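You operate a simulated robot arm through the tools that you are given. There is no shell and no other tool.

You are at the controls of a simulated robot arm. One attempt, no reset.

TASK
Press the bush of the purple wheel home and lay the wheel on the white mat.
Fine: slide the table in, pull the lever, raise it, slide the table out. Where these are worked on the way, their far stop is far enough and under half their travel is too little: press table.

The check looks at the end state, three seconds after you hand in, the way a careful person would. Anything else that was tipped, shoved, dropped, spilled or broken makes it a failure.

THE ROBOT
A 6-joint arm with a two-finger parallel gripper, fixed in place. Base frame: the origin is on the floor under the middle of its stand, x ahead of it, y to its left, z up. Readings come in mm, rad, newtons and seconds.
With the tool pointing down near the work surface it reaches from about 300 to 660 mm from the base axis. Its first joint turns from -2.007 to 2.007 rad. Payload 3.43 kg.
The tool frame sits at the grasp point between the pads (the TCP): z along the fingers, y along the line on which they close. The tips reach 34 mm beyond it. The gripper opens to 128 mm. The fingers are 24 mm wide and 12 mm thick; the gripper's body (48 by 130 mm) begins 96 mm behind the TCP.
Orientation is told as [roll, pitch, yaw] about the base's x, y, z axes, in that order, counted from this pose: with the fingers straight down and closing along the base's y, the tool's x points along the base's -x, its y along +y and its z along -z.

THE INTERFACE
- The arm moves only by the tool step_arm. Its argument "motion" is a list of rows, each an object (a shift or turn left out is 0, a gripper value left out holds the last) with "delta_pos": the shift along the tool's x, y, z in mm, a list of three; "delta_rot": the turn, a rotation vector about the tool's x, y, z in rad, a list of three. In form: [{"delta_pos": [dx, dy, dz], "delta_rot": [ax, ay, az]}, ...]. A call has 1 to 20 rows; each row shifts and turns the commanded pose from where the row before left it, along the tool's axes as they then stand. "jaw" is the gripper command, from -1 (shut) to 1 (fully open), values between in proportion, set as the call begins (left out, the last holds). A row lasts 0.2 s, in which the tool goes at most 50 mm and 0.15 rad; a call with a longer step from one row to the next is refused whole, and so is a gripper value outside its range. A pose out of reach is approached as far as the arm can. The call stops where the force on the tool passes 70 N (or 10 N more than at its start, if that is more) or the arm is blocked; 0.2 s more then pass. The fingers move at their own pace (about 153 mm/s each) and stop on an object; they squeeze with about 25 N. The grip force told is the motor's: it shows also when the fingers shut on nothing. Time passes only in rows, and 0.2 s behind the last, so rows that do not move let the fingers close. The reply holds the time, the measured pose of the TCP, the force on the tool along the base axes, the opening and the grip force, in the units named above and with some noise, with the torque about the TCP (base axes, N m) and any sound that the robot's microphone picked up.
- Cameras (640 x 400 px; columns grow to the right, rows downward): "scene" is fixed at [218.2, -499.8, 1610.9]; the picture's right is [0.97, -0.25, 0.00], its down [-0.12, -0.48, -0.87] and it looks along [0.22, 0.84, -0.50] (base axes); focal length 324 px, centre (320, 200). "wrist" rides on the gripper at [76, -11, -160] in the tool frame; the picture's right is [0.15, 0.99, 0.00], its down [-0.88, 0.13, -0.46] and it looks along [-0.45, 0.07, 0.89] (tool axes); focal length 234 px, centre (320, 200). There is no depth. A picture from a camera that has moved, and an enlarged one, comes with that camera's place and axes in the base frame and with its lens.
- get_image(camera): a new picture of that camera. The clock stands still meanwhile.
- move_column(by): slides the trunk up (or, below 0, down) by that many mm; the arm rides with it, the base frame stays. It gives what a move gives, with no picture.
- zoom(camera, box): a new picture of the part [left, top, right, bottom] of that camera's present view, enlarged. The clock stands still meanwhile.
- hand_in(): hands the job in; it is judged then, once.

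Places have to be worked out from the pictures, the camera data and where the tool is seen. Open the gripper and draw the arm clear of the work before you hand the job in, unless the task says otherwise.

The tools are called by a JSON object that holds its "api" and its "payload". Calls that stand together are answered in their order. step_arm: Moves the arm, as the interface text tells. Its arguments: {"type":"object","properties":{"motion":{"type":"array"},"jaw":{"type":"number"}},"required":["motion"]} The other tools are called the same way: move_column (by) moves the trunk up or down; get_image (camera) takes a picture; zoom (camera, box) takes an enlarged picture of a part of a camera's view; hand_in () hands the job in.

At the start:

```text
time: 0.0
tool_pos: [186.8, 325.1, 1394.2]
tcp_rot: [0.0, 0.0, -0.001]
contact_force: [-0.3, -0.3, -0.1]
ft_torque: [-0.02, 0.03, 0.02]
opening: 127.6
grip_force: 0.1
trunk travel left (down, up): [-925.0, 65.0]
```

scene: 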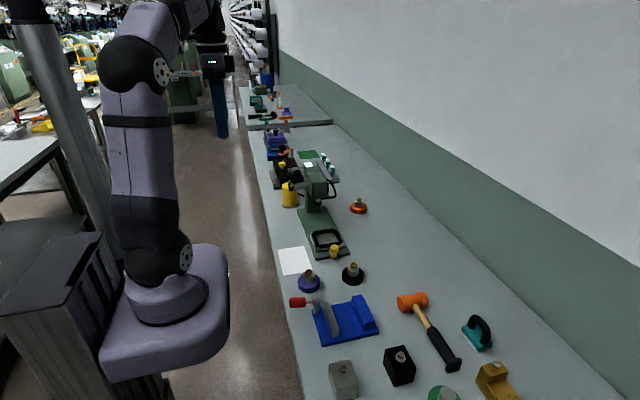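
wrist: 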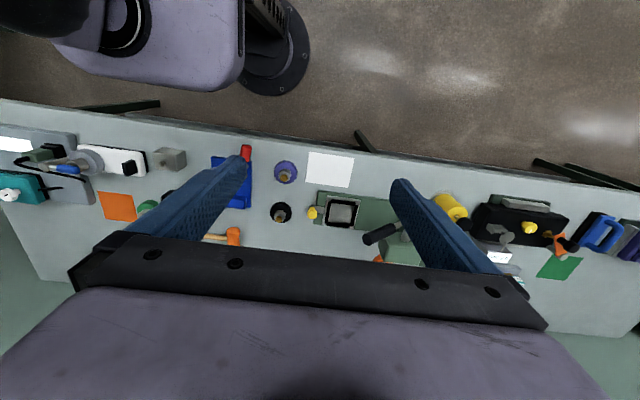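

I start by looking closely at the press, the wheels and the mat from both cameras.

{"api": "zoom", "payload": {"camera": "scene", "box": [260, 130, 400, 220]}}

{"api": "zoom", "payload": {"camera": "scene", "box": [265, 200, 405, 290]}}

{"api": "zoom", "payload": {"camera": "wrist", "box": [230, 130, 430, 260]}}

```text
4.44 times, centred on (330, 175) of scene
camera zoom: at [218.2, -499.8, 1610.9], right [0.97, -0.25, 0.0], down [-0.12, -0.48, -0.87], along [0.22, 0.84, -0.5], focal length 1439 px, centre (276, 311)
```

zoom: 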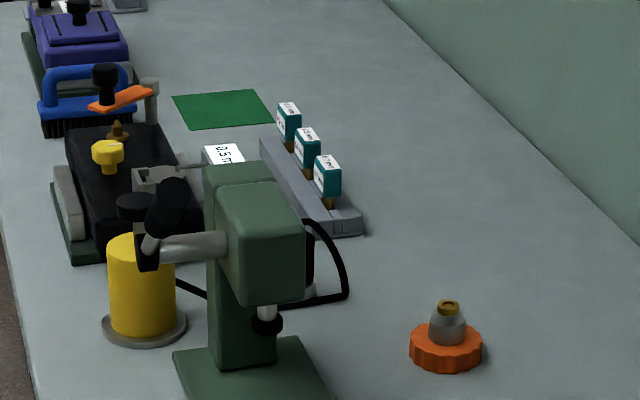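

```text
4.44 times, centred on (335, 245) of scene
camera zoom: at [218.2, -499.8, 1610.9], right [0.97, -0.25, 0.0], down [-0.12, -0.48, -0.87], along [0.22, 0.84, -0.5], focal length 1439 px, centre (253, 0)
```

zoom: 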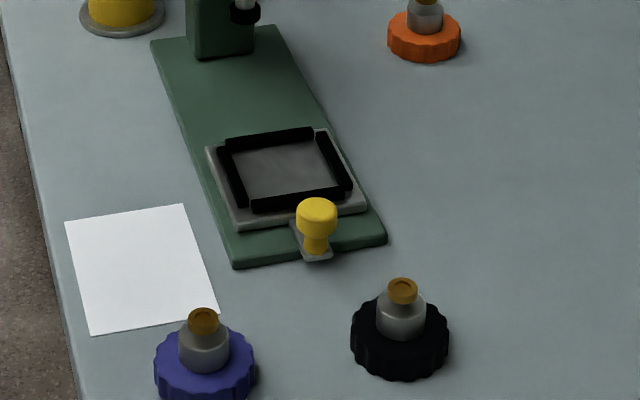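

```text
3.08 times, centred on (330, 195) of wrist
camera zoom: at [110.2, 314.0, 1555.4], right [-0.15, 0.99, 0.0], down [0.88, 0.13, 0.46], along [0.45, 0.07, -0.89], focal length 720 px, centre (289, 215)
```

zoom: 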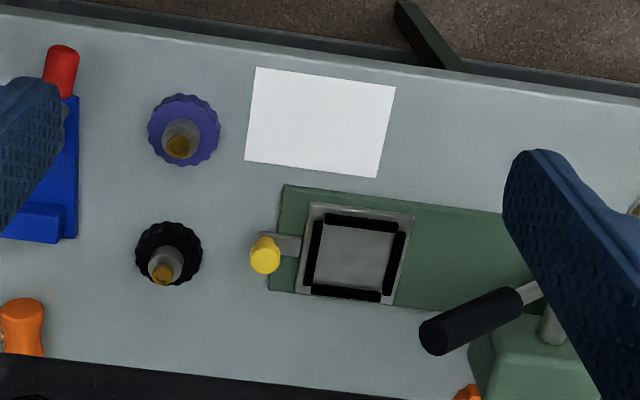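

The mat works out at about x 306–406, y 313–453, with the table top near z≈856. The purple wheel is near (380, 250) with its bush top at about z≈912. The tool is off the table edge here, so I lower the trunk part of the way to see the press better.

{"api": "move_column", "payload": {"by": -200}}

```text
time: 2.2
tool_pos: [186.2, 325.8, 1195.8]
tcp_rot: [-0.001, 0.0, -0.001]
contact_force: [0.2, 0.6, -0.5]
ft_torque: [-0.01, 0.0, -0.01]
opening: 128.0
grip_force: 0.0
trunk travel left (down, up): [-725.0, 265.0]
```

The trunk came down cleanly. I take a wrist and a scene picture from here.

{"api": "get_image", "payload": {"camera": "wrist"}}

{"api": "get_image", "payload": {"camera": "scene"}}

```text
taken
camera wrist: at [110.1, 313.9, 1355.4], right [-0.15, 0.99, 0.0], down [0.88, 0.13, 0.46], along [0.45, 0.07, -0.89], focal length 234 px, centre (320, 200)
```

wrist: 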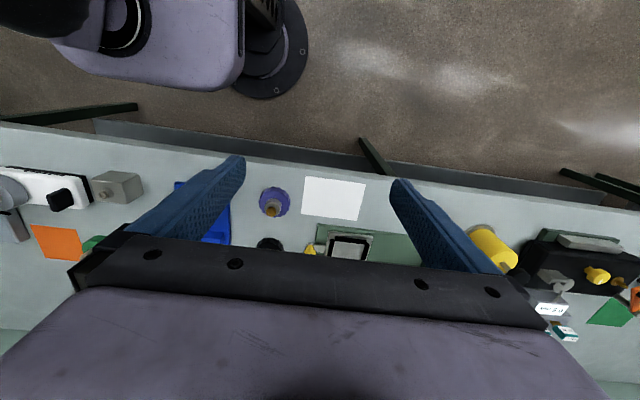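

```text
taken
```

scene: 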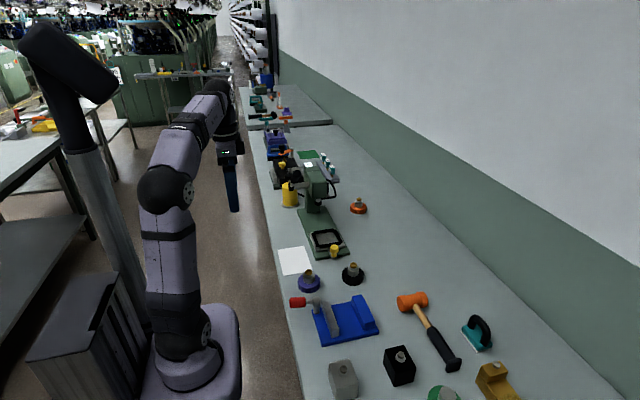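

The view is clear. I move the tool along +y, still off the table, so the wrist camera can see the press lever.

{"api": "step_arm", "payload": {"motion": [{"delta_pos": [0, 40, 0]}, {"delta_pos": [0, 40, 0]}, {"delta_pos": [0, 40, 0]}, {"delta_pos": [0, 40, 0]}, {"delta_pos": [0, 40, 0]}]}}

{"api": "get_image", "payload": {"camera": "wrist"}}

```text
time: 3.4
tool_pos: [173.5, 476.6, 1146.4]
tcp_rot: [0.0, -0.001, 0.001]
contact_force: [0.2, 0.3, -0.6]
ft_torque: [0.04, 0.02, 0.01]
opening: 127.9
grip_force: 0.1
out of reach, approached as far as the arm can: row 3, 4, 5
trunk travel left (down, up): [-725.0, 265.0]
```

```text
taken
camera wrist: at [97.6, 464.5, 1306.2], right [-0.15, 0.99, 0.0], down [0.88, 0.13, 0.46], along [0.45, 0.07, -0.89], focal length 234 px, centre (320, 200)
```

wrist: 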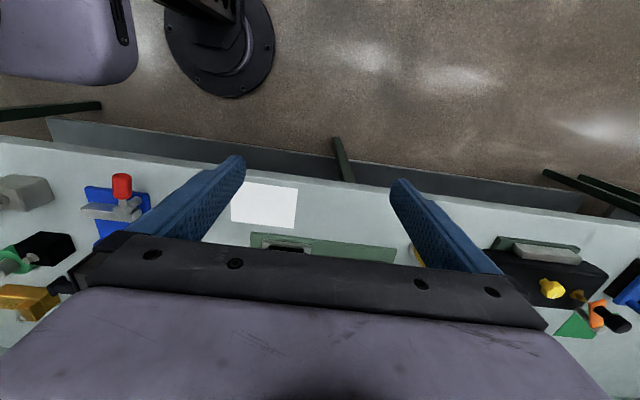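

The arm's high posture limits its reach here. I zoom into the scene view to understand the press lever.

{"api": "zoom", "payload": {"camera": "scene", "box": [280, 155, 350, 200]}}

{"api": "zoom", "payload": {"camera": "scene", "box": [290, 190, 360, 235]}}

{"api": "zoom", "payload": {"camera": "scene", "box": [290, 225, 360, 270]}}

{"api": "zoom", "payload": {"camera": "scene", "box": [280, 255, 380, 320]}}

```text
8.89 times, centred on (315, 178) of scene
camera zoom: at [218.2, -499.8, 1610.9], right [0.97, -0.25, 0.0], down [-0.12, -0.48, -0.87], along [0.22, 0.84, -0.5], focal length 2879 px, centre (364, 400)
```

zoom: 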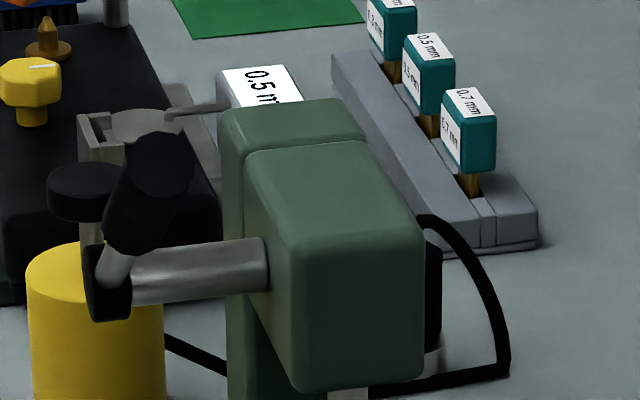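

```text
8.89 times, centred on (325, 212) of scene
camera zoom: at [218.2, -499.8, 1610.9], right [0.97, -0.25, 0.0], down [-0.12, -0.48, -0.87], along [0.22, 0.84, -0.5], focal length 2879 px, centre (276, 89)
```

zoom: 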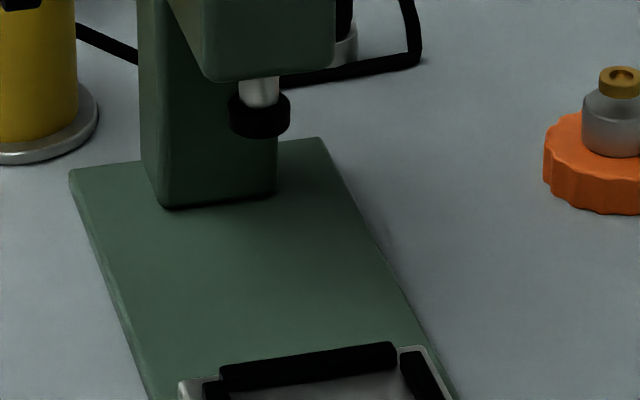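

```text
8.89 times, centred on (325, 248) of scene
camera zoom: at [218.2, -499.8, 1610.9], right [0.97, -0.25, 0.0], down [-0.12, -0.48, -0.87], along [0.22, 0.84, -0.5], focal length 2879 px, centre (276, -222)
```

zoom: 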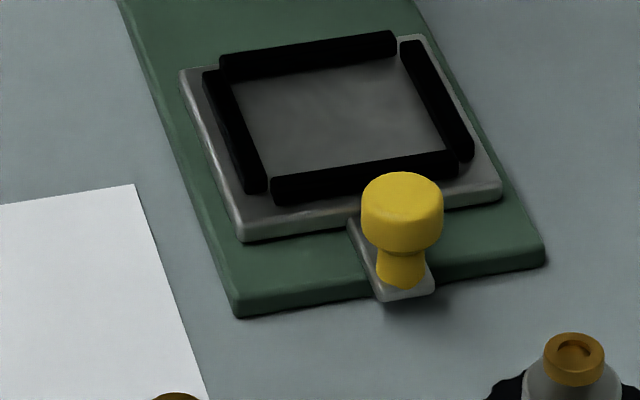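

```text
6.15 times, centred on (330, 288) of scene
camera zoom: at [218.2, -499.8, 1610.9], right [0.97, -0.25, 0.0], down [-0.12, -0.48, -0.87], along [0.22, 0.84, -0.5], focal length 1993 px, centre (258, -338)
```

zoom: 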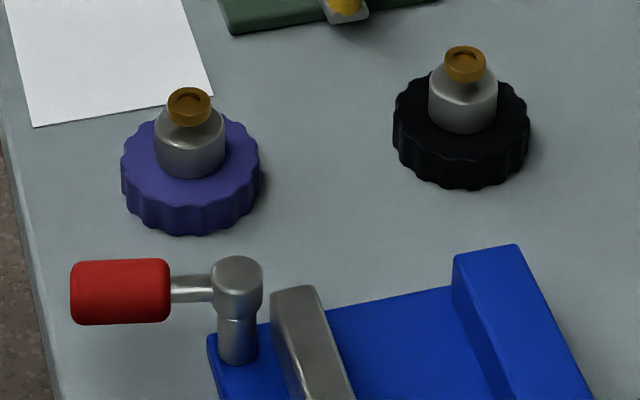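

Triangulated positions:
- **Lever:** grip end near (389, 455, 1156), hub near (389, 589, 1039), so it swings in the plane x≈389.
- **Table:** nest near (491, 443, 882), yellow knob near (491, 346, 907).
- **Ram:** near (491, 570).

I lower the trunk some more, still off the table edge, to gain reach.

{"api": "move_column", "payload": {"by": -120}}

{"api": "get_image", "payload": {"camera": "scene"}}

```text
time: 4.9
tool_pos: [172.7, 475.9, 1027.1]
tcp_rot: [0.002, 0.0, 0.0]
contact_force: [-0.2, -0.3, -0.2]
ft_torque: [0.02, 0.03, 0.03]
opening: 127.7
grip_force: 0.1
trunk travel left (down, up): [-605.0, 385.0]
```

```text
taken
```

scene: 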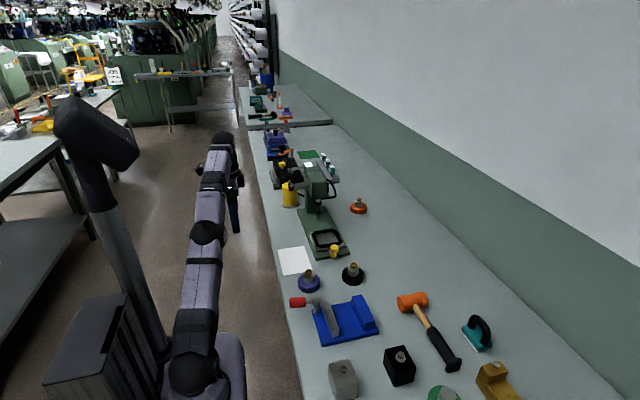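

The reading matches the expected position (173, 476, 1027). I bring the tool back over the front of the table at safe height, near the purple wheel.

{"api": "step_arm", "payload": {"motion": [{"delta_pos": [-15, -30, 0]}, {"delta_pos": [-25, -42, 0]}, {"delta_pos": [-25, -42, 0]}, {"delta_pos": [-25, -42, 0]}, {"delta_pos": [-25, -42, 0]}, {"delta_pos": [-15, -30, 0]}, {"delta_pos": [0, 0, 0]}]}}

{"api": "get_image", "payload": {"camera": "wrist"}}

```text
time: 6.5
tool_pos: [304.3, 246.8, 1026.4]
tcp_rot: [0.004, 0.0, -0.001]
contact_force: [-0.3, -0.1, -0.2]
ft_torque: [-0.01, -0.02, -0.03]
opening: 127.7
grip_force: 0.2
trunk travel left (down, up): [-605.0, 385.0]
```

```text
taken
camera wrist: at [227.4, 234.9, 1186.1], right [-0.15, 0.99, 0.0], down [0.88, 0.13, 0.46], along [0.45, 0.07, -0.89], focal length 234 px, centre (320, 200)
```

wrist: 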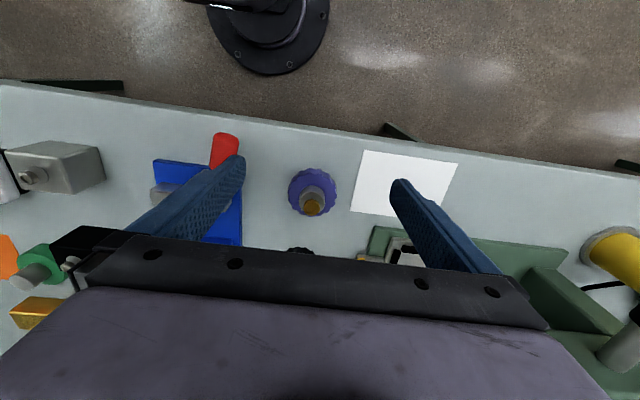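

Commands resume from the measured pose, which helps. Now I turn the yaw by +90° so the fingers close along base x, with the camera on the −y side looking toward the press.

{"api": "step_arm", "payload": {"motion": [{"delta_rot": [0, 0, -0.1428]}, {"delta_rot": [0, 0, -0.1428]}, {"delta_rot": [0, 0, -0.1428]}, {"delta_rot": [0, 0, -0.1428]}, {"delta_rot": [0, 0, -0.1428]}, {"delta_rot": [0, 0, -0.1428]}, {"delta_rot": [0, 0, -0.1428]}, {"delta_rot": [0, 0, -0.1428]}, {"delta_rot": [0, 0, -0.1428]}, {"delta_rot": [0, 0, -0.1428]}, {"delta_rot": [0, 0, -0.1428]}]}}

{"api": "get_image", "payload": {"camera": "wrist"}}

{"api": "get_image", "payload": {"camera": "scene"}}

```text
time: 8.9
tool_pos: [304.5, 247.2, 1026.3]
tcp_rot: [0.0, -0.003, 1.574]
contact_force: [-0.6, -0.5, -0.1]
ft_torque: [-0.02, 0.02, 0.0]
opening: 127.8
grip_force: 0.0
trunk travel left (down, up): [-605.0, 385.0]
```

```text
taken
camera wrist: at [315.3, 171.5, 1185.9], right [-0.99, -0.15, 0.0], down [-0.13, 0.88, 0.46], along [-0.07, 0.45, -0.89], focal length 234 px, centre (320, 200)
```

wrist: 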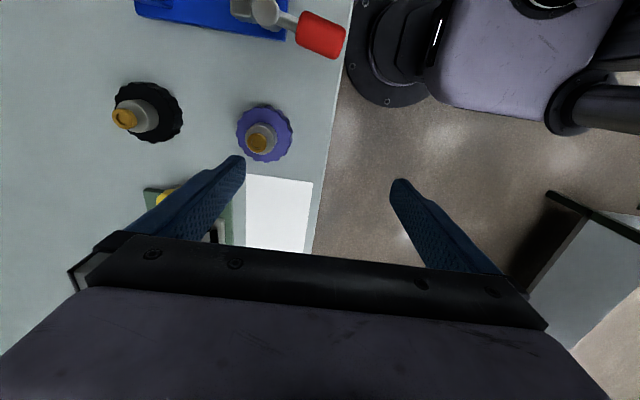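

```text
taken
```

scene: 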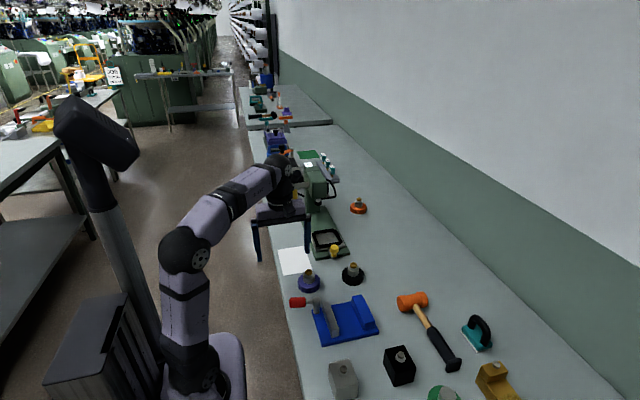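

The wrist sits directly above the TCP with nothing near it. I zoom in on the purple wheel to refine its place.

{"api": "zoom", "payload": {"camera": "wrist", "box": [220, 90, 320, 180]}}

{"api": "zoom", "payload": {"camera": "wrist", "box": [90, 70, 330, 250]}}

```text
4.44 times, centred on (270, 135) of wrist
camera zoom: at [315.3, 171.5, 1185.9], right [-0.99, -0.15, 0.0], down [-0.13, 0.88, 0.46], along [-0.07, 0.45, -0.89], focal length 1041 px, centre (542, 489)
```

zoom: 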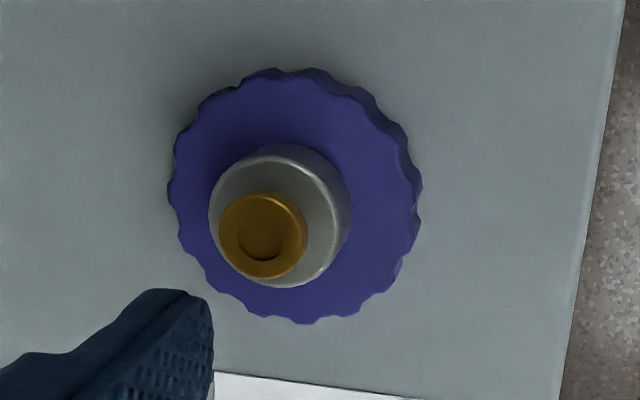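

```text
2.22 times, centred on (210, 160) of wrist
camera zoom: at [315.3, 171.5, 1185.9], right [-0.99, -0.15, 0.0], down [-0.13, 0.88, 0.46], along [-0.07, 0.45, -0.89], focal length 520 px, centre (564, 289)
```

zoom: 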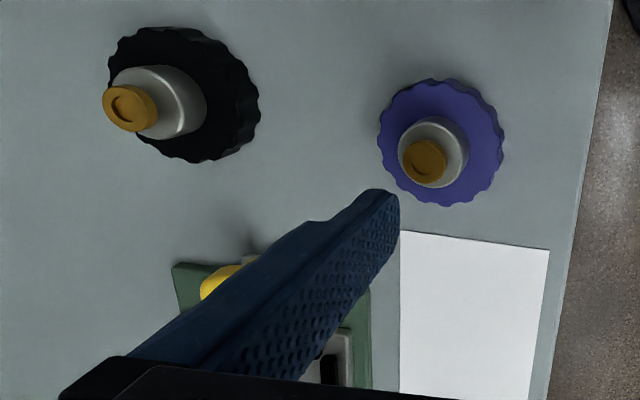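

The wheel axis refines to about (378, 246). The disc is about 72 mm wide and the hub about 36 mm. I tilt the tool 0.45 rad so the fingers point toward +y, because a vertical tool would be at its reach limit over the nest.

{"api": "step_arm", "payload": {"motion": [{"delta_rot": [0, -0.15, 0]}, {"delta_rot": [0, -0.15, 0]}, {"delta_rot": [0, -0.15, 0]}, {"delta_pos": [0, 0, 0]}]}}

{"api": "get_image", "payload": {"camera": "wrist"}}

```text
time: 9.9
tool_pos: [303.5, 247.0, 1027.0]
tcp_rot: [-0.001, -0.455, 1.572]
contact_force: [0.3, 0.2, -0.2]
ft_torque: [0.04, -0.01, 0.0]
opening: 127.9
grip_force: 0.0
trunk travel left (down, up): [-605.0, 385.0]
```

```text
taken
camera wrist: at [314.8, 109.4, 1136.8], right [-0.99, -0.13, -0.07], down [-0.13, 0.59, 0.8], along [-0.07, 0.8, -0.6], focal length 234 px, centre (320, 200)
```

wrist: 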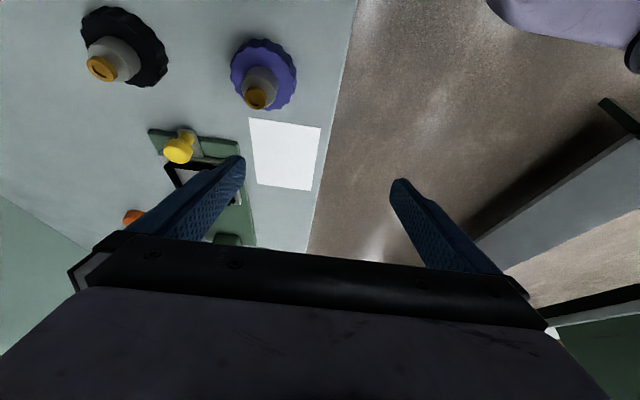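

The tilt is right: the tool z axis points toward +y and down. I move to a pre-grasp above the wheel at TCP ≈ (378, 235, 960), with the fingertips still above the bush.

{"api": "step_arm", "payload": {"motion": [{"delta_pos": [10, -18.6, 13.7]}, {"delta_pos": [10, -18.6, 13.7]}, {"delta_pos": [10, -18.6, 13.7]}, {"delta_pos": [10.2, -18.7, 13.8]}, {"delta_pos": [0, 0, 0]}]}}

{"api": "get_image", "payload": {"camera": "wrist"}}

{"api": "zoom", "payload": {"camera": "scene", "box": [220, 180, 400, 300]}}

```text
time: 11.1
tool_pos: [379.6, 235.7, 959.9]
tcp_rot: [-0.001, -0.454, 1.57]
contact_force: [-0.1, -0.4, -0.2]
ft_torque: [0.01, 0.01, 0.01]
opening: 127.9
grip_force: 0.1
trunk travel left (down, up): [-605.0, 385.0]
```

```text
taken
camera wrist: at [389.9, 97.9, 1069.8], right [-0.99, -0.13, -0.07], down [-0.13, 0.59, 0.8], along [-0.07, 0.8, -0.6], focal length 234 px, centre (320, 200)
```

wrist: 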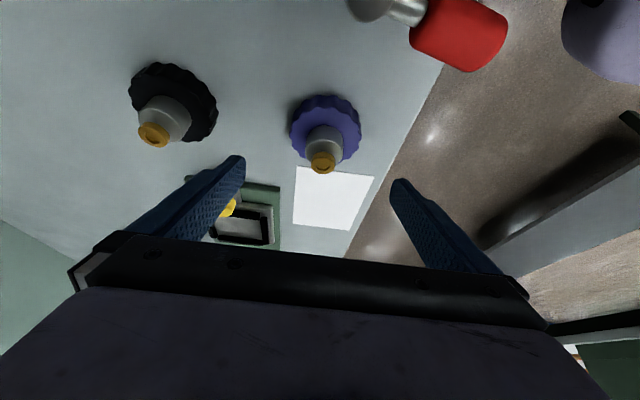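

```text
3.33 times, centred on (310, 240) of scene
camera zoom: at [218.2, -499.8, 1610.9], right [0.97, -0.25, 0.0], down [-0.12, -0.48, -0.87], along [0.22, 0.84, -0.5], focal length 1080 px, centre (353, 67)
```

zoom: 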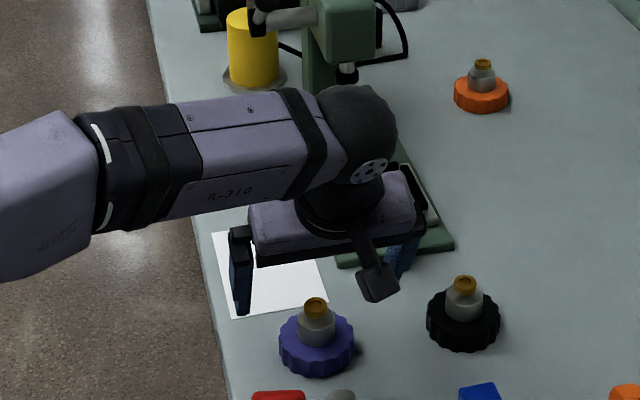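

I zoom on the wheel between the fingers to refine its axis relative to the TCP.

{"api": "zoom", "payload": {"camera": "wrist", "box": [270, 80, 380, 190]}}

{"api": "zoom", "payload": {"camera": "wrist", "box": [180, 150, 300, 260]}}

```text
3.64 times, centred on (325, 135) of wrist
camera zoom: at [389.9, 97.9, 1069.8], right [-0.99, -0.13, -0.07], down [-0.13, 0.59, 0.8], along [-0.07, 0.8, -0.6], focal length 852 px, centre (302, 436)
```

zoom: 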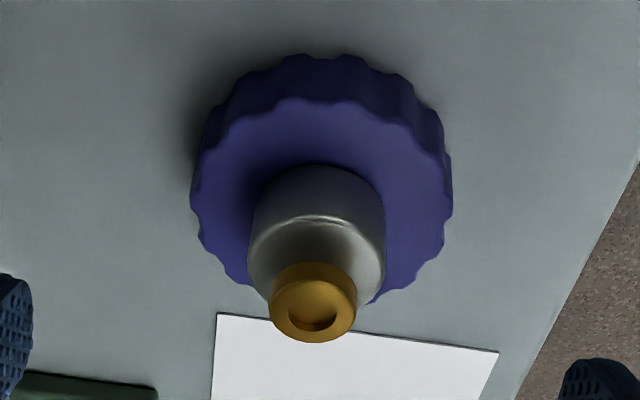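

```text
3.64 times, centred on (240, 205) of wrist
camera zoom: at [389.9, 97.9, 1069.8], right [-0.99, -0.13, -0.07], down [-0.13, 0.59, 0.8], along [-0.07, 0.8, -0.6], focal length 852 px, centre (611, 182)
```

zoom: 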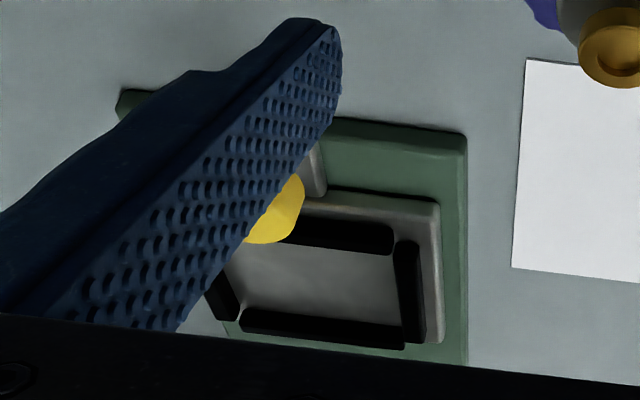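

Combining the views, the wheel axis is at about (377.5, 245). The table top is z≈861, the disc top ≈879, the hub runs from 880 to 910 and the bush top is ≈921. I descend with the open fingers straddling the hub to TCP ≈ (377.5, 233, 921).

{"api": "step_arm", "payload": {"motion": [{"delta_pos": [6.6, 0.7, 11.4]}, {"delta_pos": [6.6, 0.7, 11.4]}, {"delta_pos": [6.2, 0.6, 11.0]}, {"delta_pos": [0, 0, 0]}]}}

{"api": "get_image", "payload": {"camera": "wrist"}}

{"api": "zoom", "payload": {"camera": "scene", "box": [260, 220, 360, 300]}}

```text
time: 12.1
tool_pos: [376.1, 233.8, 920.0]
tcp_rot: [-0.001, -0.452, 1.57]
contact_force: [0.6, 0.5, -0.3]
ft_torque: [-0.03, 0.0, -0.03]
opening: 128.1
grip_force: 0.0
trunk travel left (down, up): [-605.0, 385.0]
```

```text
taken
camera wrist: at [387.6, 95.0, 1030.4], right [-0.99, -0.13, -0.06], down [-0.13, 0.59, 0.79], along [-0.07, 0.79, -0.6], focal length 234 px, centre (320, 200)
```

wrist: 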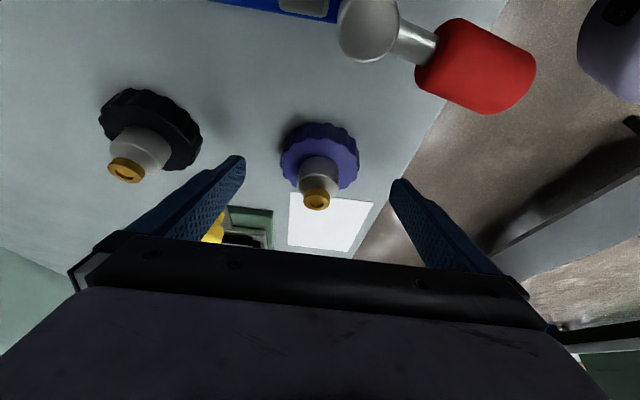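

```text
5.00 times, centred on (310, 260) of scene
camera zoom: at [218.2, -499.8, 1610.9], right [0.97, -0.25, 0.0], down [-0.12, -0.48, -0.87], along [0.22, 0.84, -0.5], focal length 1619 px, centre (370, -100)
```

zoom: 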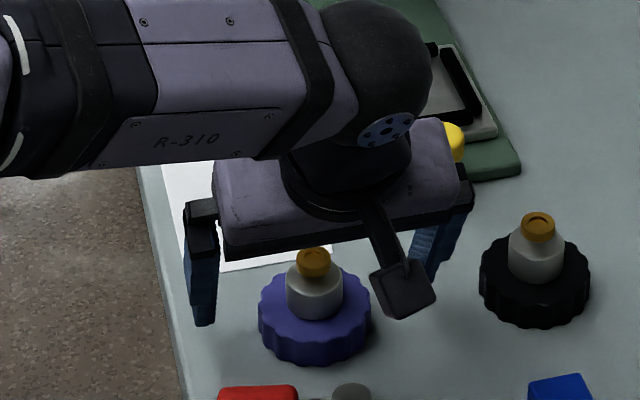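

The hub sits centred between the fingers, with the tips just above the disc. I close the gripper on the hub.

{"api": "step_arm", "payload": {"motion": [{"delta_pos": [0, 0, 0]}, {"delta_pos": [0, 0, 0]}, {"delta_pos": [0, 0, 0]}, {"delta_pos": [0, 0, 0]}, {"delta_pos": [0, 0, 0]}], "jaw": -1}}

{"api": "get_image", "payload": {"camera": "wrist"}}

{"api": "zoom", "payload": {"camera": "scene", "box": [260, 220, 360, 300]}}

```text
time: 13.3
tool_pos: [375.5, 232.7, 921.0]
tcp_rot: [0.0, -0.453, 1.57]
contact_force: [0.6, -0.6, -0.3]
ft_torque: [-0.03, 0.02, -0.02]
opening: 34.9
grip_force: 25.1
trunk travel left (down, up): [-605.0, 385.0]
```

```text
taken
camera wrist: at [387.6, 95.0, 1030.7], right [-0.99, -0.13, -0.06], down [-0.13, 0.59, 0.79], along [-0.07, 0.79, -0.6], focal length 234 px, centre (320, 200)
```

wrist: 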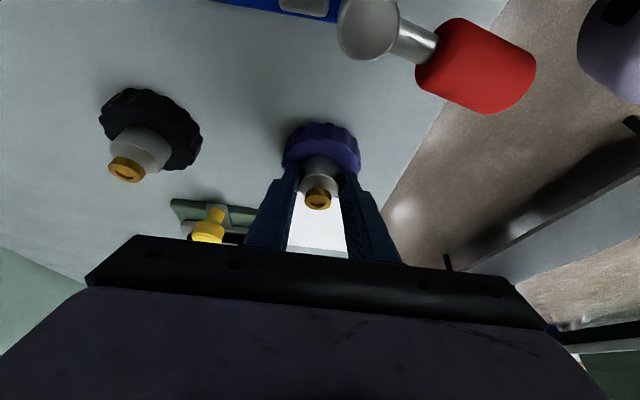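

```text
5.00 times, centred on (310, 260) of scene
camera zoom: at [218.2, -499.8, 1610.9], right [0.97, -0.25, 0.0], down [-0.12, -0.48, -0.87], along [0.22, 0.84, -0.5], focal length 1619 px, centre (370, -100)
```

zoom: 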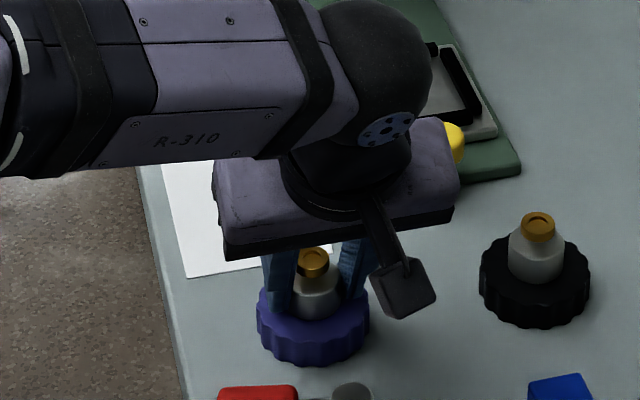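

The grip holds at opening 34.9 mm with 25 N on the hub. I lift straight up 80 mm.

{"api": "step_arm", "payload": {"motion": [{"delta_pos": [-3.5, 0, -7.2]}, {"delta_pos": [-7, 0, -14.4]}, {"delta_pos": [-8.8, 0, -18]}, {"delta_pos": [-8.8, 0, -18]}, {"delta_pos": [-7, 0, -14.4]}, {"delta_pos": [0, 0, 0]}]}}

{"api": "get_image", "payload": {"camera": "wrist"}}

{"api": "zoom", "payload": {"camera": "scene", "box": [230, 180, 390, 300]}}

```text
time: 14.7
tool_pos: [376.8, 232.7, 1000.7]
tcp_rot: [0.0, -0.452, 1.57]
contact_force: [-0.8, -0.8, -1.5]
ft_torque: [-0.01, 0.01, 0.02]
opening: 35.1
grip_force: 25.2
trunk travel left (down, up): [-605.0, 385.0]
```

```text
taken
camera wrist: at [387.4, 94.9, 1111.3], right [-0.99, -0.13, -0.06], down [-0.13, 0.59, 0.79], along [-0.07, 0.79, -0.6], focal length 234 px, centre (320, 200)
```

wrist: 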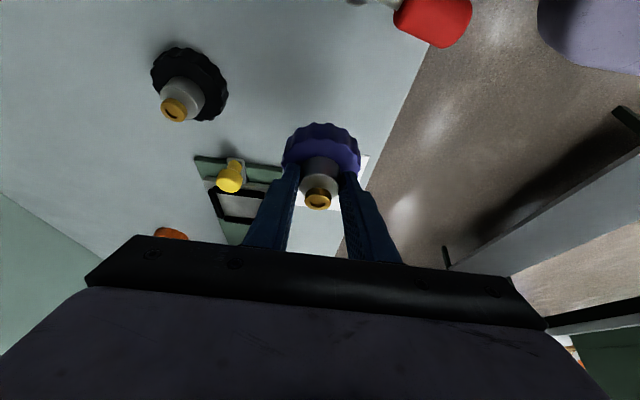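

```text
3.33 times, centred on (310, 240) of scene
camera zoom: at [218.2, -499.8, 1610.9], right [0.97, -0.25, 0.0], down [-0.12, -0.48, -0.87], along [0.22, 0.84, -0.5], focal length 1080 px, centre (353, 67)
```

zoom: 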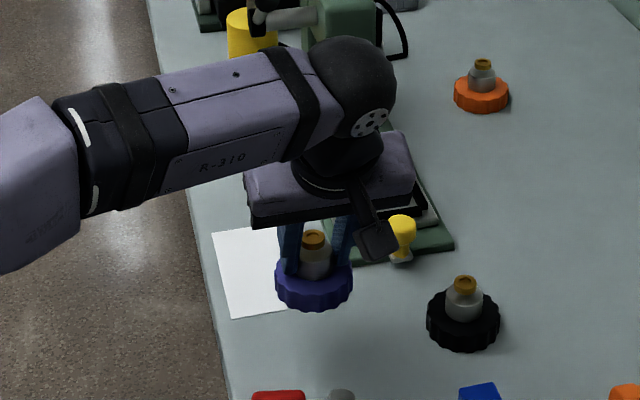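

The wheel is held securely (about 1.5 N extra load). From here I zoom on the nest and knob in both cameras to fix their positions.

{"api": "zoom", "payload": {"camera": "wrist", "box": [185, 145, 285, 235]}}

{"api": "step_arm", "payload": {"motion": [{"delta_pos": [-20, 0, 10]}, {"delta_pos": [-27, 0, 13]}, {"delta_pos": [-27, 0, 13]}, {"delta_pos": [-27, 0, 13]}, {"delta_pos": [-20, 0, 10]}, {"delta_pos": [0, 0, 0]}]}}

{"api": "get_image", "payload": {"camera": "wrist"}}

```text
4.44 times, centred on (235, 190) of wrist
camera zoom: at [387.4, 94.9, 1111.3], right [-0.99, -0.13, -0.06], down [-0.13, 0.59, 0.79], along [-0.07, 0.79, -0.6], focal length 1041 px, centre (698, 244)
```

zoom: 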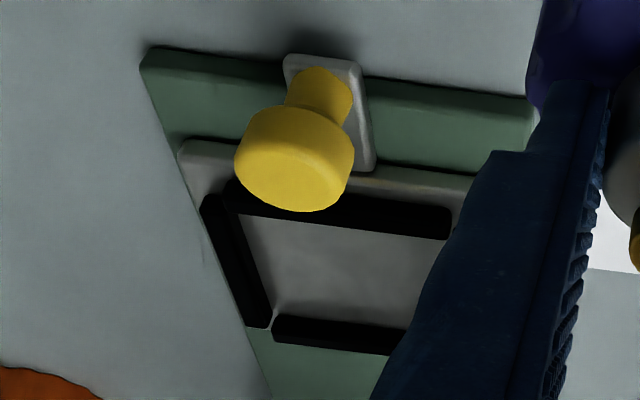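

```text
time: 16.1
tool_pos: [375.6, 368.0, 1000.6]
tcp_rot: [0.0, -0.454, 1.571]
contact_force: [0.3, -0.6, -1.4]
ft_torque: [-0.03, -0.02, 0.0]
opening: 35.1
grip_force: 24.6
trunk travel left (down, up): [-605.0, 385.0]
```

```text
taken
camera wrist: at [387.0, 230.3, 1110.9], right [-0.99, -0.13, -0.06], down [-0.13, 0.59, 0.79], along [-0.07, 0.79, -0.6], focal length 234 px, centre (320, 200)
```

wrist: 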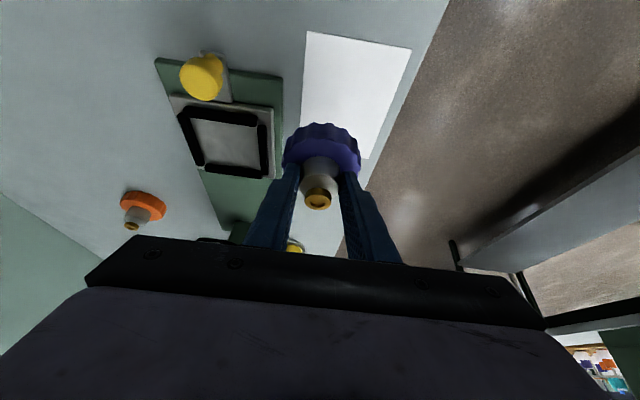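

Now the nest is clearly visible beside the wheel. I zoom into it for measurement.

{"api": "zoom", "payload": {"camera": "wrist", "box": [150, 40, 290, 190]}}

{"api": "zoom", "payload": {"camera": "wrist", "box": [270, 110, 370, 220]}}

{"api": "zoom", "payload": {"camera": "scene", "box": [240, 150, 380, 280]}}

```text
2.67 times, centred on (220, 115) of wrist
camera zoom: at [387.0, 230.3, 1110.9], right [-0.99, -0.13, -0.06], down [-0.13, 0.59, 0.79], along [-0.07, 0.79, -0.6], focal length 624 px, centre (587, 427)
```

zoom: 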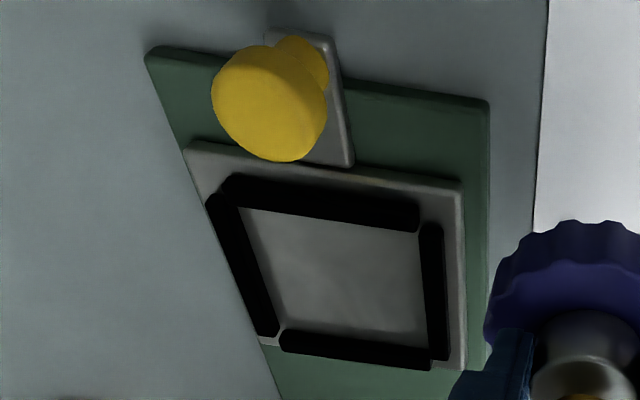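

```text
3.64 times, centred on (320, 165) of wrist
camera zoom: at [387.0, 230.3, 1110.9], right [-0.99, -0.13, -0.06], down [-0.13, 0.59, 0.79], along [-0.07, 0.79, -0.6], focal length 852 px, centre (320, 327)
```

zoom: 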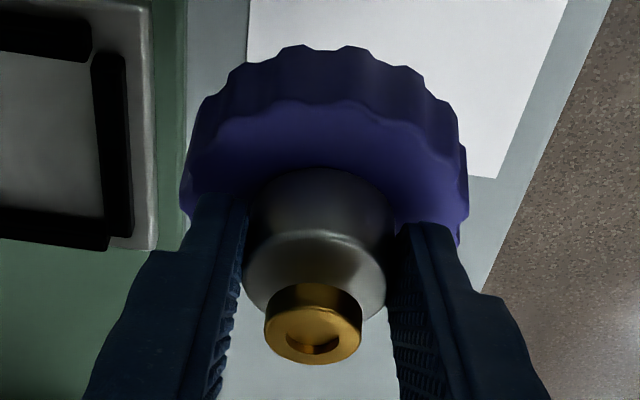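

```text
3.08 times, centred on (310, 215) of scene
camera zoom: at [218.2, -499.8, 1610.9], right [0.97, -0.25, 0.0], down [-0.12, -0.48, -0.87], along [0.22, 0.84, -0.5], focal length 996 px, centre (351, 154)
```

zoom: 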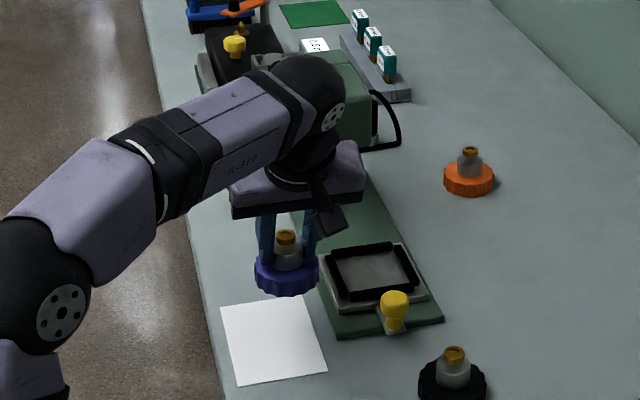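

From two views, the nest's inner area spans about x 449–529 and y 398–479, so its centre is near (489.5, 438.5). The wall tops are about z≈893. The wheel axis is about 12 mm ahead of the TCP in y, and its bottom about 59 mm below the TCP. I carry it over the nest, staying high above the knob.

{"api": "step_arm", "payload": {"motion": [{"delta_pos": [-4, -14, 4]}, {"delta_pos": [-7, -20, 8]}, {"delta_pos": [-8, -20, 9]}, {"delta_pos": [-8, -20, 9]}, {"delta_pos": [-7, -20, 9]}, {"delta_pos": [-7.4, -20, 9.6]}, {"delta_pos": [0, 0, 0]}]}}

{"api": "get_image", "payload": {"camera": "wrist"}}

{"api": "zoom", "payload": {"camera": "scene", "box": [260, 140, 400, 270]}}

```text
time: 17.7
tool_pos: [489.3, 425.8, 973.3]
tcp_rot: [0.0, -0.453, 1.569]
contact_force: [-0.1, 0.2, -1.8]
ft_torque: [-0.03, 0.03, -0.03]
opening: 35.2
grip_force: 24.6
trunk travel left (down, up): [-605.0, 385.0]
```

```text
taken
camera wrist: at [500.9, 288.1, 1085.3], right [-0.99, -0.13, -0.06], down [-0.13, 0.59, 0.79], along [-0.07, 0.79, -0.6], focal length 234 px, centre (320, 200)
```

wrist: 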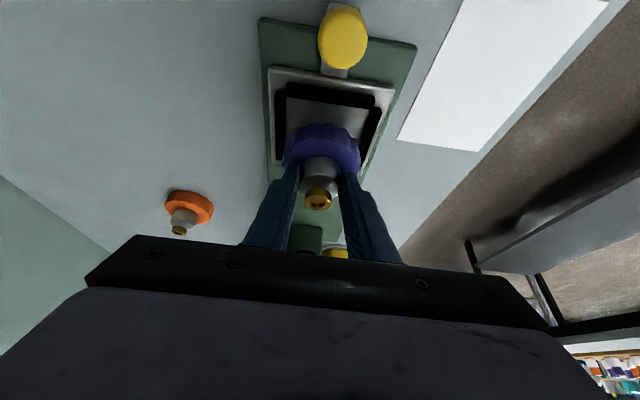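

```text
3.08 times, centred on (330, 205) of scene
camera zoom: at [218.2, -499.8, 1610.9], right [0.97, -0.25, 0.0], down [-0.12, -0.48, -0.87], along [0.22, 0.84, -0.5], focal length 996 px, centre (289, 185)
```

zoom: 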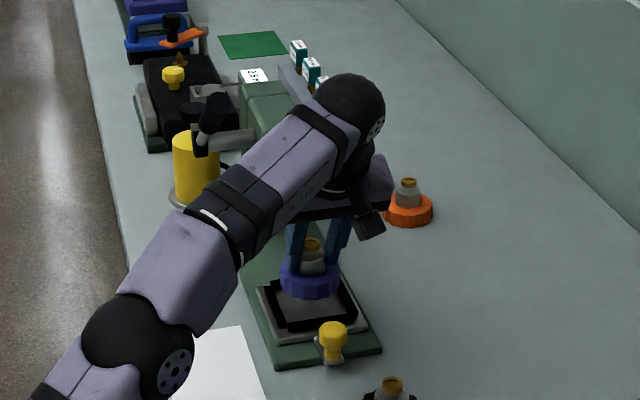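

Pose reached without trouble. I zoom to check the alignment of the wheel over the nest.

{"api": "zoom", "payload": {"camera": "wrist", "box": [250, 0, 430, 200]}}

{"api": "zoom", "payload": {"camera": "scene", "box": [300, 200, 370, 260]}}

```text
2.00 times, centred on (340, 100) of wrist
camera zoom: at [500.9, 288.1, 1085.3], right [-0.99, -0.13, -0.06], down [-0.13, 0.59, 0.79], along [-0.07, 0.79, -0.6], focal length 468 px, centre (280, 400)
```

zoom: 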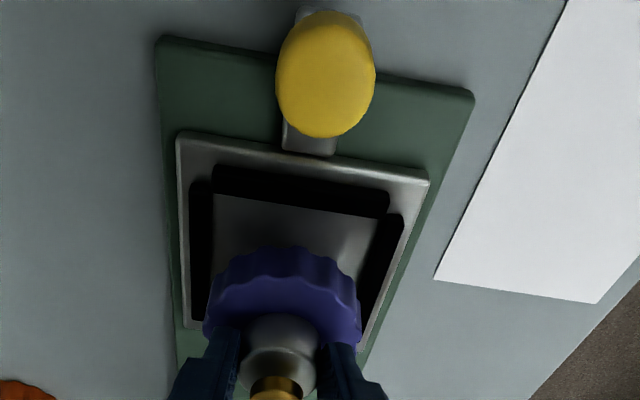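

```text
6.67 times, centred on (335, 230) of scene
camera zoom: at [218.2, -499.8, 1610.9], right [0.97, -0.25, 0.0], down [-0.12, -0.48, -0.87], along [0.22, 0.84, -0.5], focal length 2159 px, centre (220, 0)
```

zoom: 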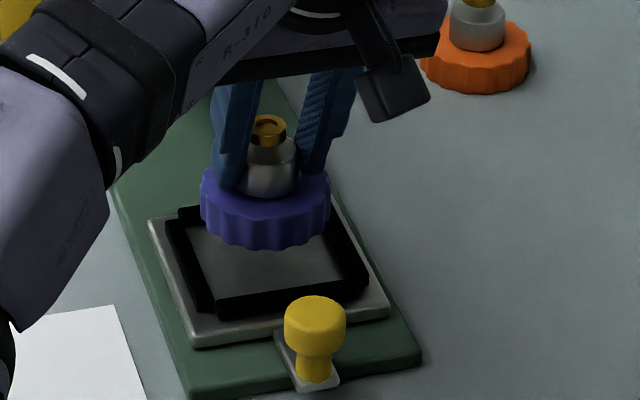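

The three views agree: nest centre ≈ (489.8, 438.6), floor ≈884, wall tops ≈892. The wheel axis is at about (489.5, 438), so alignment is good. I lower 18 mm to just above the walls and re-check.

{"api": "step_arm", "payload": {"motion": [{"delta_pos": [2, 0, 4]}, {"delta_pos": [2, 0, 4]}, {"delta_pos": [2, 0, 4]}, {"delta_pos": [1.9, 0, 4.1]}, {"delta_pos": [0, 0, 0]}]}}

{"api": "zoom", "payload": {"camera": "wrist", "box": [250, 0, 430, 200]}}

{"api": "zoom", "payload": {"camera": "scene", "box": [300, 210, 360, 260]}}

```text
time: 18.9
tool_pos: [490.5, 426.4, 957.3]
tcp_rot: [-0.001, -0.451, 1.57]
contact_force: [-0.4, 0.7, -2.0]
ft_torque: [-0.06, 0.0, -0.04]
opening: 35.2
grip_force: 24.8
trunk travel left (down, up): [-605.0, 385.0]
```

```text
2.00 times, centred on (340, 100) of wrist
camera zoom: at [501.4, 288.5, 1067.5], right [-0.99, -0.13, -0.06], down [-0.13, 0.59, 0.79], along [-0.07, 0.79, -0.6], focal length 468 px, centre (280, 400)
```

zoom: 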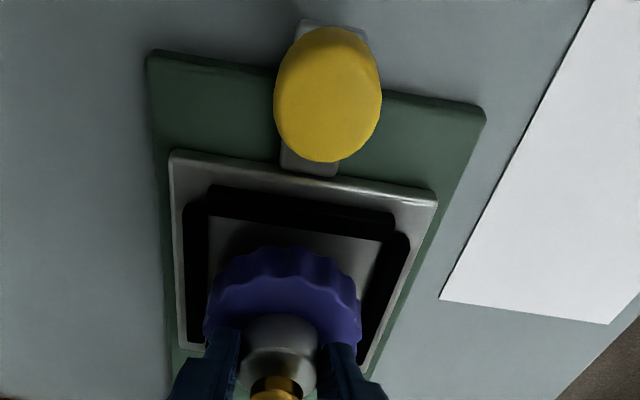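

```text
8.00 times, centred on (330, 235) of scene
camera zoom: at [218.2, -499.8, 1610.9], right [0.97, -0.25, 0.0], down [-0.12, -0.48, -0.87], along [0.22, 0.84, -0.5], focal length 2591 px, centre (240, -80)
```

zoom: 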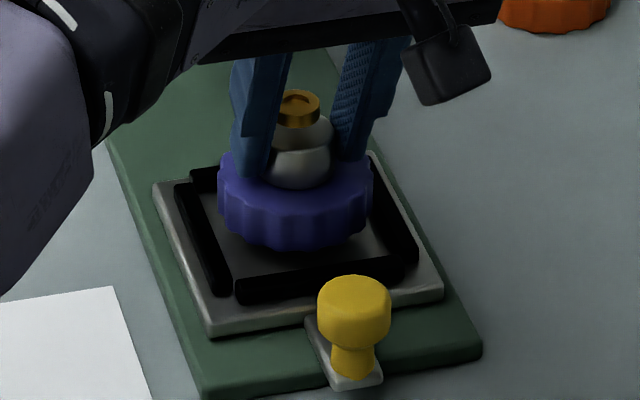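

The wheel is centred in x, and in y it sits perhaps 1–2 mm far toward +y. I lower it 12 mm into the nest while shifting 1.5 mm toward −y, watching the force.

{"api": "step_arm", "payload": {"motion": [{"delta_pos": [1.65, 0, 2.5]}, {"delta_pos": [1.65, 0, 2.5]}, {"delta_pos": [1.65, 0, 2.5]}, {"delta_pos": [1.65, 0, 2.6]}, {"delta_pos": [0, 0, 0]}]}}

{"api": "zoom", "payload": {"camera": "wrist", "box": [250, 0, 430, 200]}}

{"api": "zoom", "payload": {"camera": "scene", "box": [300, 210, 360, 260]}}

```text
time: 20.1
tool_pos: [491.0, 425.6, 946.3]
tcp_rot: [0.001, -0.452, 1.572]
contact_force: [0.0, 0.1, -1.6]
ft_torque: [-0.02, -0.04, 0.02]
opening: 35.2
grip_force: 24.8
trunk travel left (down, up): [-605.0, 385.0]
```

```text
2.00 times, centred on (340, 100) of wrist
camera zoom: at [501.6, 286.6, 1055.4], right [-0.99, -0.13, -0.06], down [-0.13, 0.59, 0.79], along [-0.07, 0.79, -0.6], focal length 468 px, centre (280, 400)
```

zoom: 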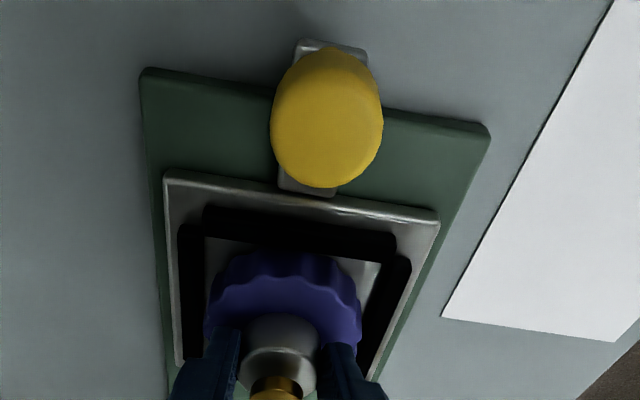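

```text
8.00 times, centred on (330, 235) of scene
camera zoom: at [218.2, -499.8, 1610.9], right [0.97, -0.25, 0.0], down [-0.12, -0.48, -0.87], along [0.22, 0.84, -0.5], focal length 2591 px, centre (240, -80)
```

zoom: 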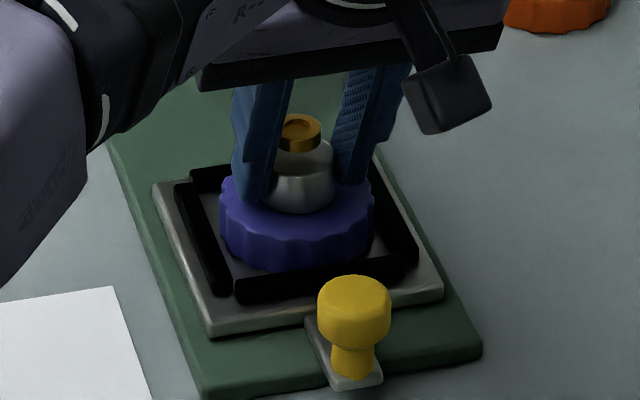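

The wheel is inside the walls with no contact force. I lower further in 1 mm rows to feel for the nest floor.

{"api": "step_arm", "payload": {"motion": [{"delta_pos": [0.44, 0, 0.9]}, {"delta_pos": [0.44, 0, 0.9]}, {"delta_pos": [0, 0, 0]}]}}

```text
time: 20.9
tool_pos: [490.1, 425.5, 944.3]
tcp_rot: [-0.003, -0.453, 1.571]
contact_force: [1.0, 0.5, 3.5]
ft_torque: [0.02, 0.12, -0.01]
opening: 34.9
grip_force: 24.6
trunk travel left (down, up): [-605.0, 385.0]
```

Contact: the vertical force flipped from −1.6 to +3.5 N, so the wheel is seated at TCP z≈944. I open the gripper partway to release it.

{"api": "step_arm", "payload": {"motion": [{"delta_pos": [0, 0, 0]}, {"delta_pos": [0, 0, 0]}, {"delta_pos": [0, 0, 0]}], "jaw": 0.2}}

{"api": "zoom", "payload": {"camera": "wrist", "box": [250, 0, 430, 210]}}

{"api": "zoom", "payload": {"camera": "scene", "box": [300, 210, 360, 260]}}

```text
time: 21.7
tool_pos: [489.8, 425.5, 942.4]
tcp_rot: [0.001, -0.452, 1.57]
contact_force: [-0.1, 0.2, -0.2]
ft_torque: [-0.01, -0.04, -0.02]
opening: 77.1
grip_force: 0.0
trunk travel left (down, up): [-605.0, 385.0]
```

```text
1.90 times, centred on (340, 105) of wrist
camera zoom: at [501.3, 286.8, 1053.7], right [-0.99, -0.13, -0.06], down [-0.13, 0.59, 0.79], along [-0.07, 0.79, -0.6], focal length 446 px, centre (282, 381)
```

zoom: 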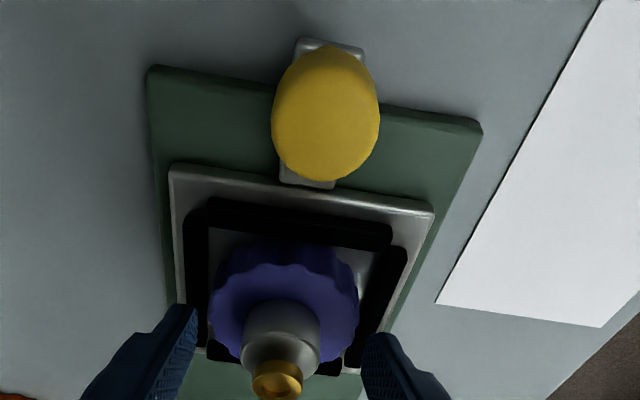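

```text
8.00 times, centred on (330, 235) of scene
camera zoom: at [218.2, -499.8, 1610.9], right [0.97, -0.25, 0.0], down [-0.12, -0.48, -0.87], along [0.22, 0.84, -0.5], focal length 2591 px, centre (240, -80)
```

zoom: 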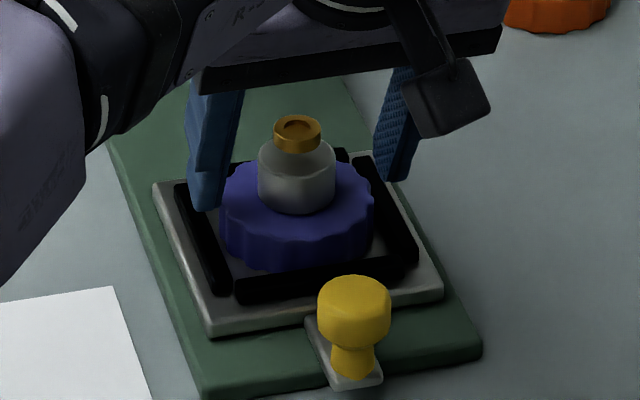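

The wheel sits flat in the nest. I retreat along the tool axis, then move above the yellow knob, whose top I estimate at (490, 343.5, 910).

{"api": "step_arm", "payload": {"motion": [{"delta_pos": [0, 0, -10]}, {"delta_pos": [0, 0, -18]}, {"delta_pos": [0, 0, -20]}, {"delta_pos": [0, 0, -17]}, {"delta_pos": [20, 0, -6]}, {"delta_pos": [30, 0, -9]}, {"delta_pos": [15, 0, 5]}, {"delta_pos": [0, 0, 0]}]}}

{"api": "get_image", "payload": {"camera": "wrist"}}

{"api": "zoom", "payload": {"camera": "scene", "box": [270, 150, 390, 270]}}

```text
time: 23.5
tool_pos: [491.1, 333.1, 982.9]
tcp_rot: [0.0, -0.452, 1.571]
contact_force: [-0.4, -0.8, 0.3]
ft_torque: [-0.01, 0.0, 0.04]
opening: 76.6
grip_force: 0.0
trunk travel left (down, up): [-605.0, 385.0]
```

```text
taken
camera wrist: at [501.7, 195.0, 1093.7], right [-0.99, -0.13, -0.07], down [-0.13, 0.59, 0.79], along [-0.07, 0.79, -0.6], focal length 234 px, centre (320, 200)
```

wrist: 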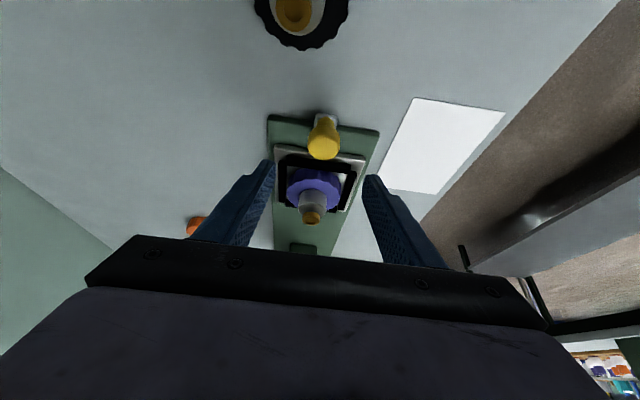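

```text
3.33 times, centred on (330, 210) of scene
camera zoom: at [218.2, -499.8, 1610.9], right [0.97, -0.25, 0.0], down [-0.12, -0.48, -0.87], along [0.22, 0.84, -0.5], focal length 1080 px, centre (287, 167)
```

zoom: 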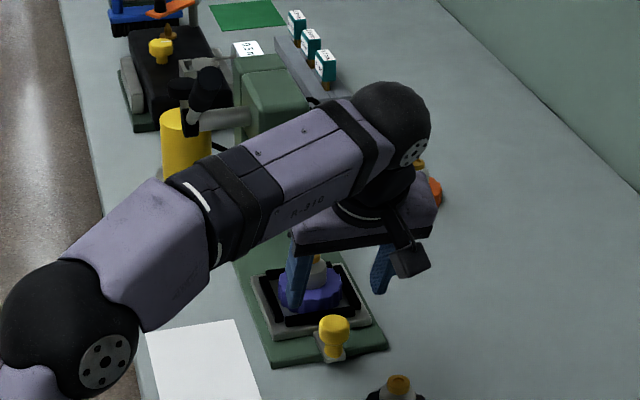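

I zoom on the knob to refine its place relative to the fingers.

{"api": "zoom", "payload": {"camera": "wrist", "box": [250, 100, 400, 240]}}

```text
2.86 times, centred on (325, 170) of wrist
camera zoom: at [501.7, 195.0, 1093.7], right [-0.99, -0.13, -0.07], down [-0.13, 0.59, 0.79], along [-0.07, 0.79, -0.6], focal length 669 px, centre (306, 286)
```

zoom: 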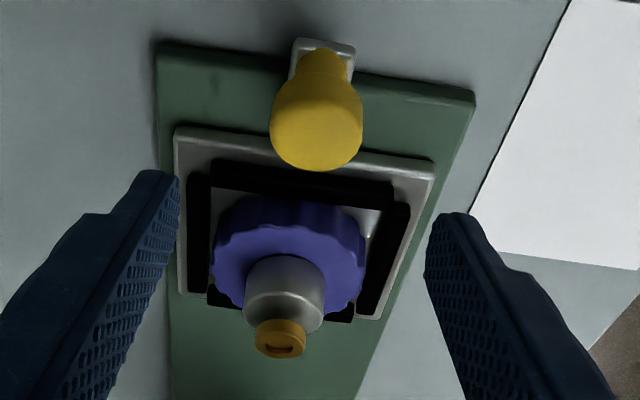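

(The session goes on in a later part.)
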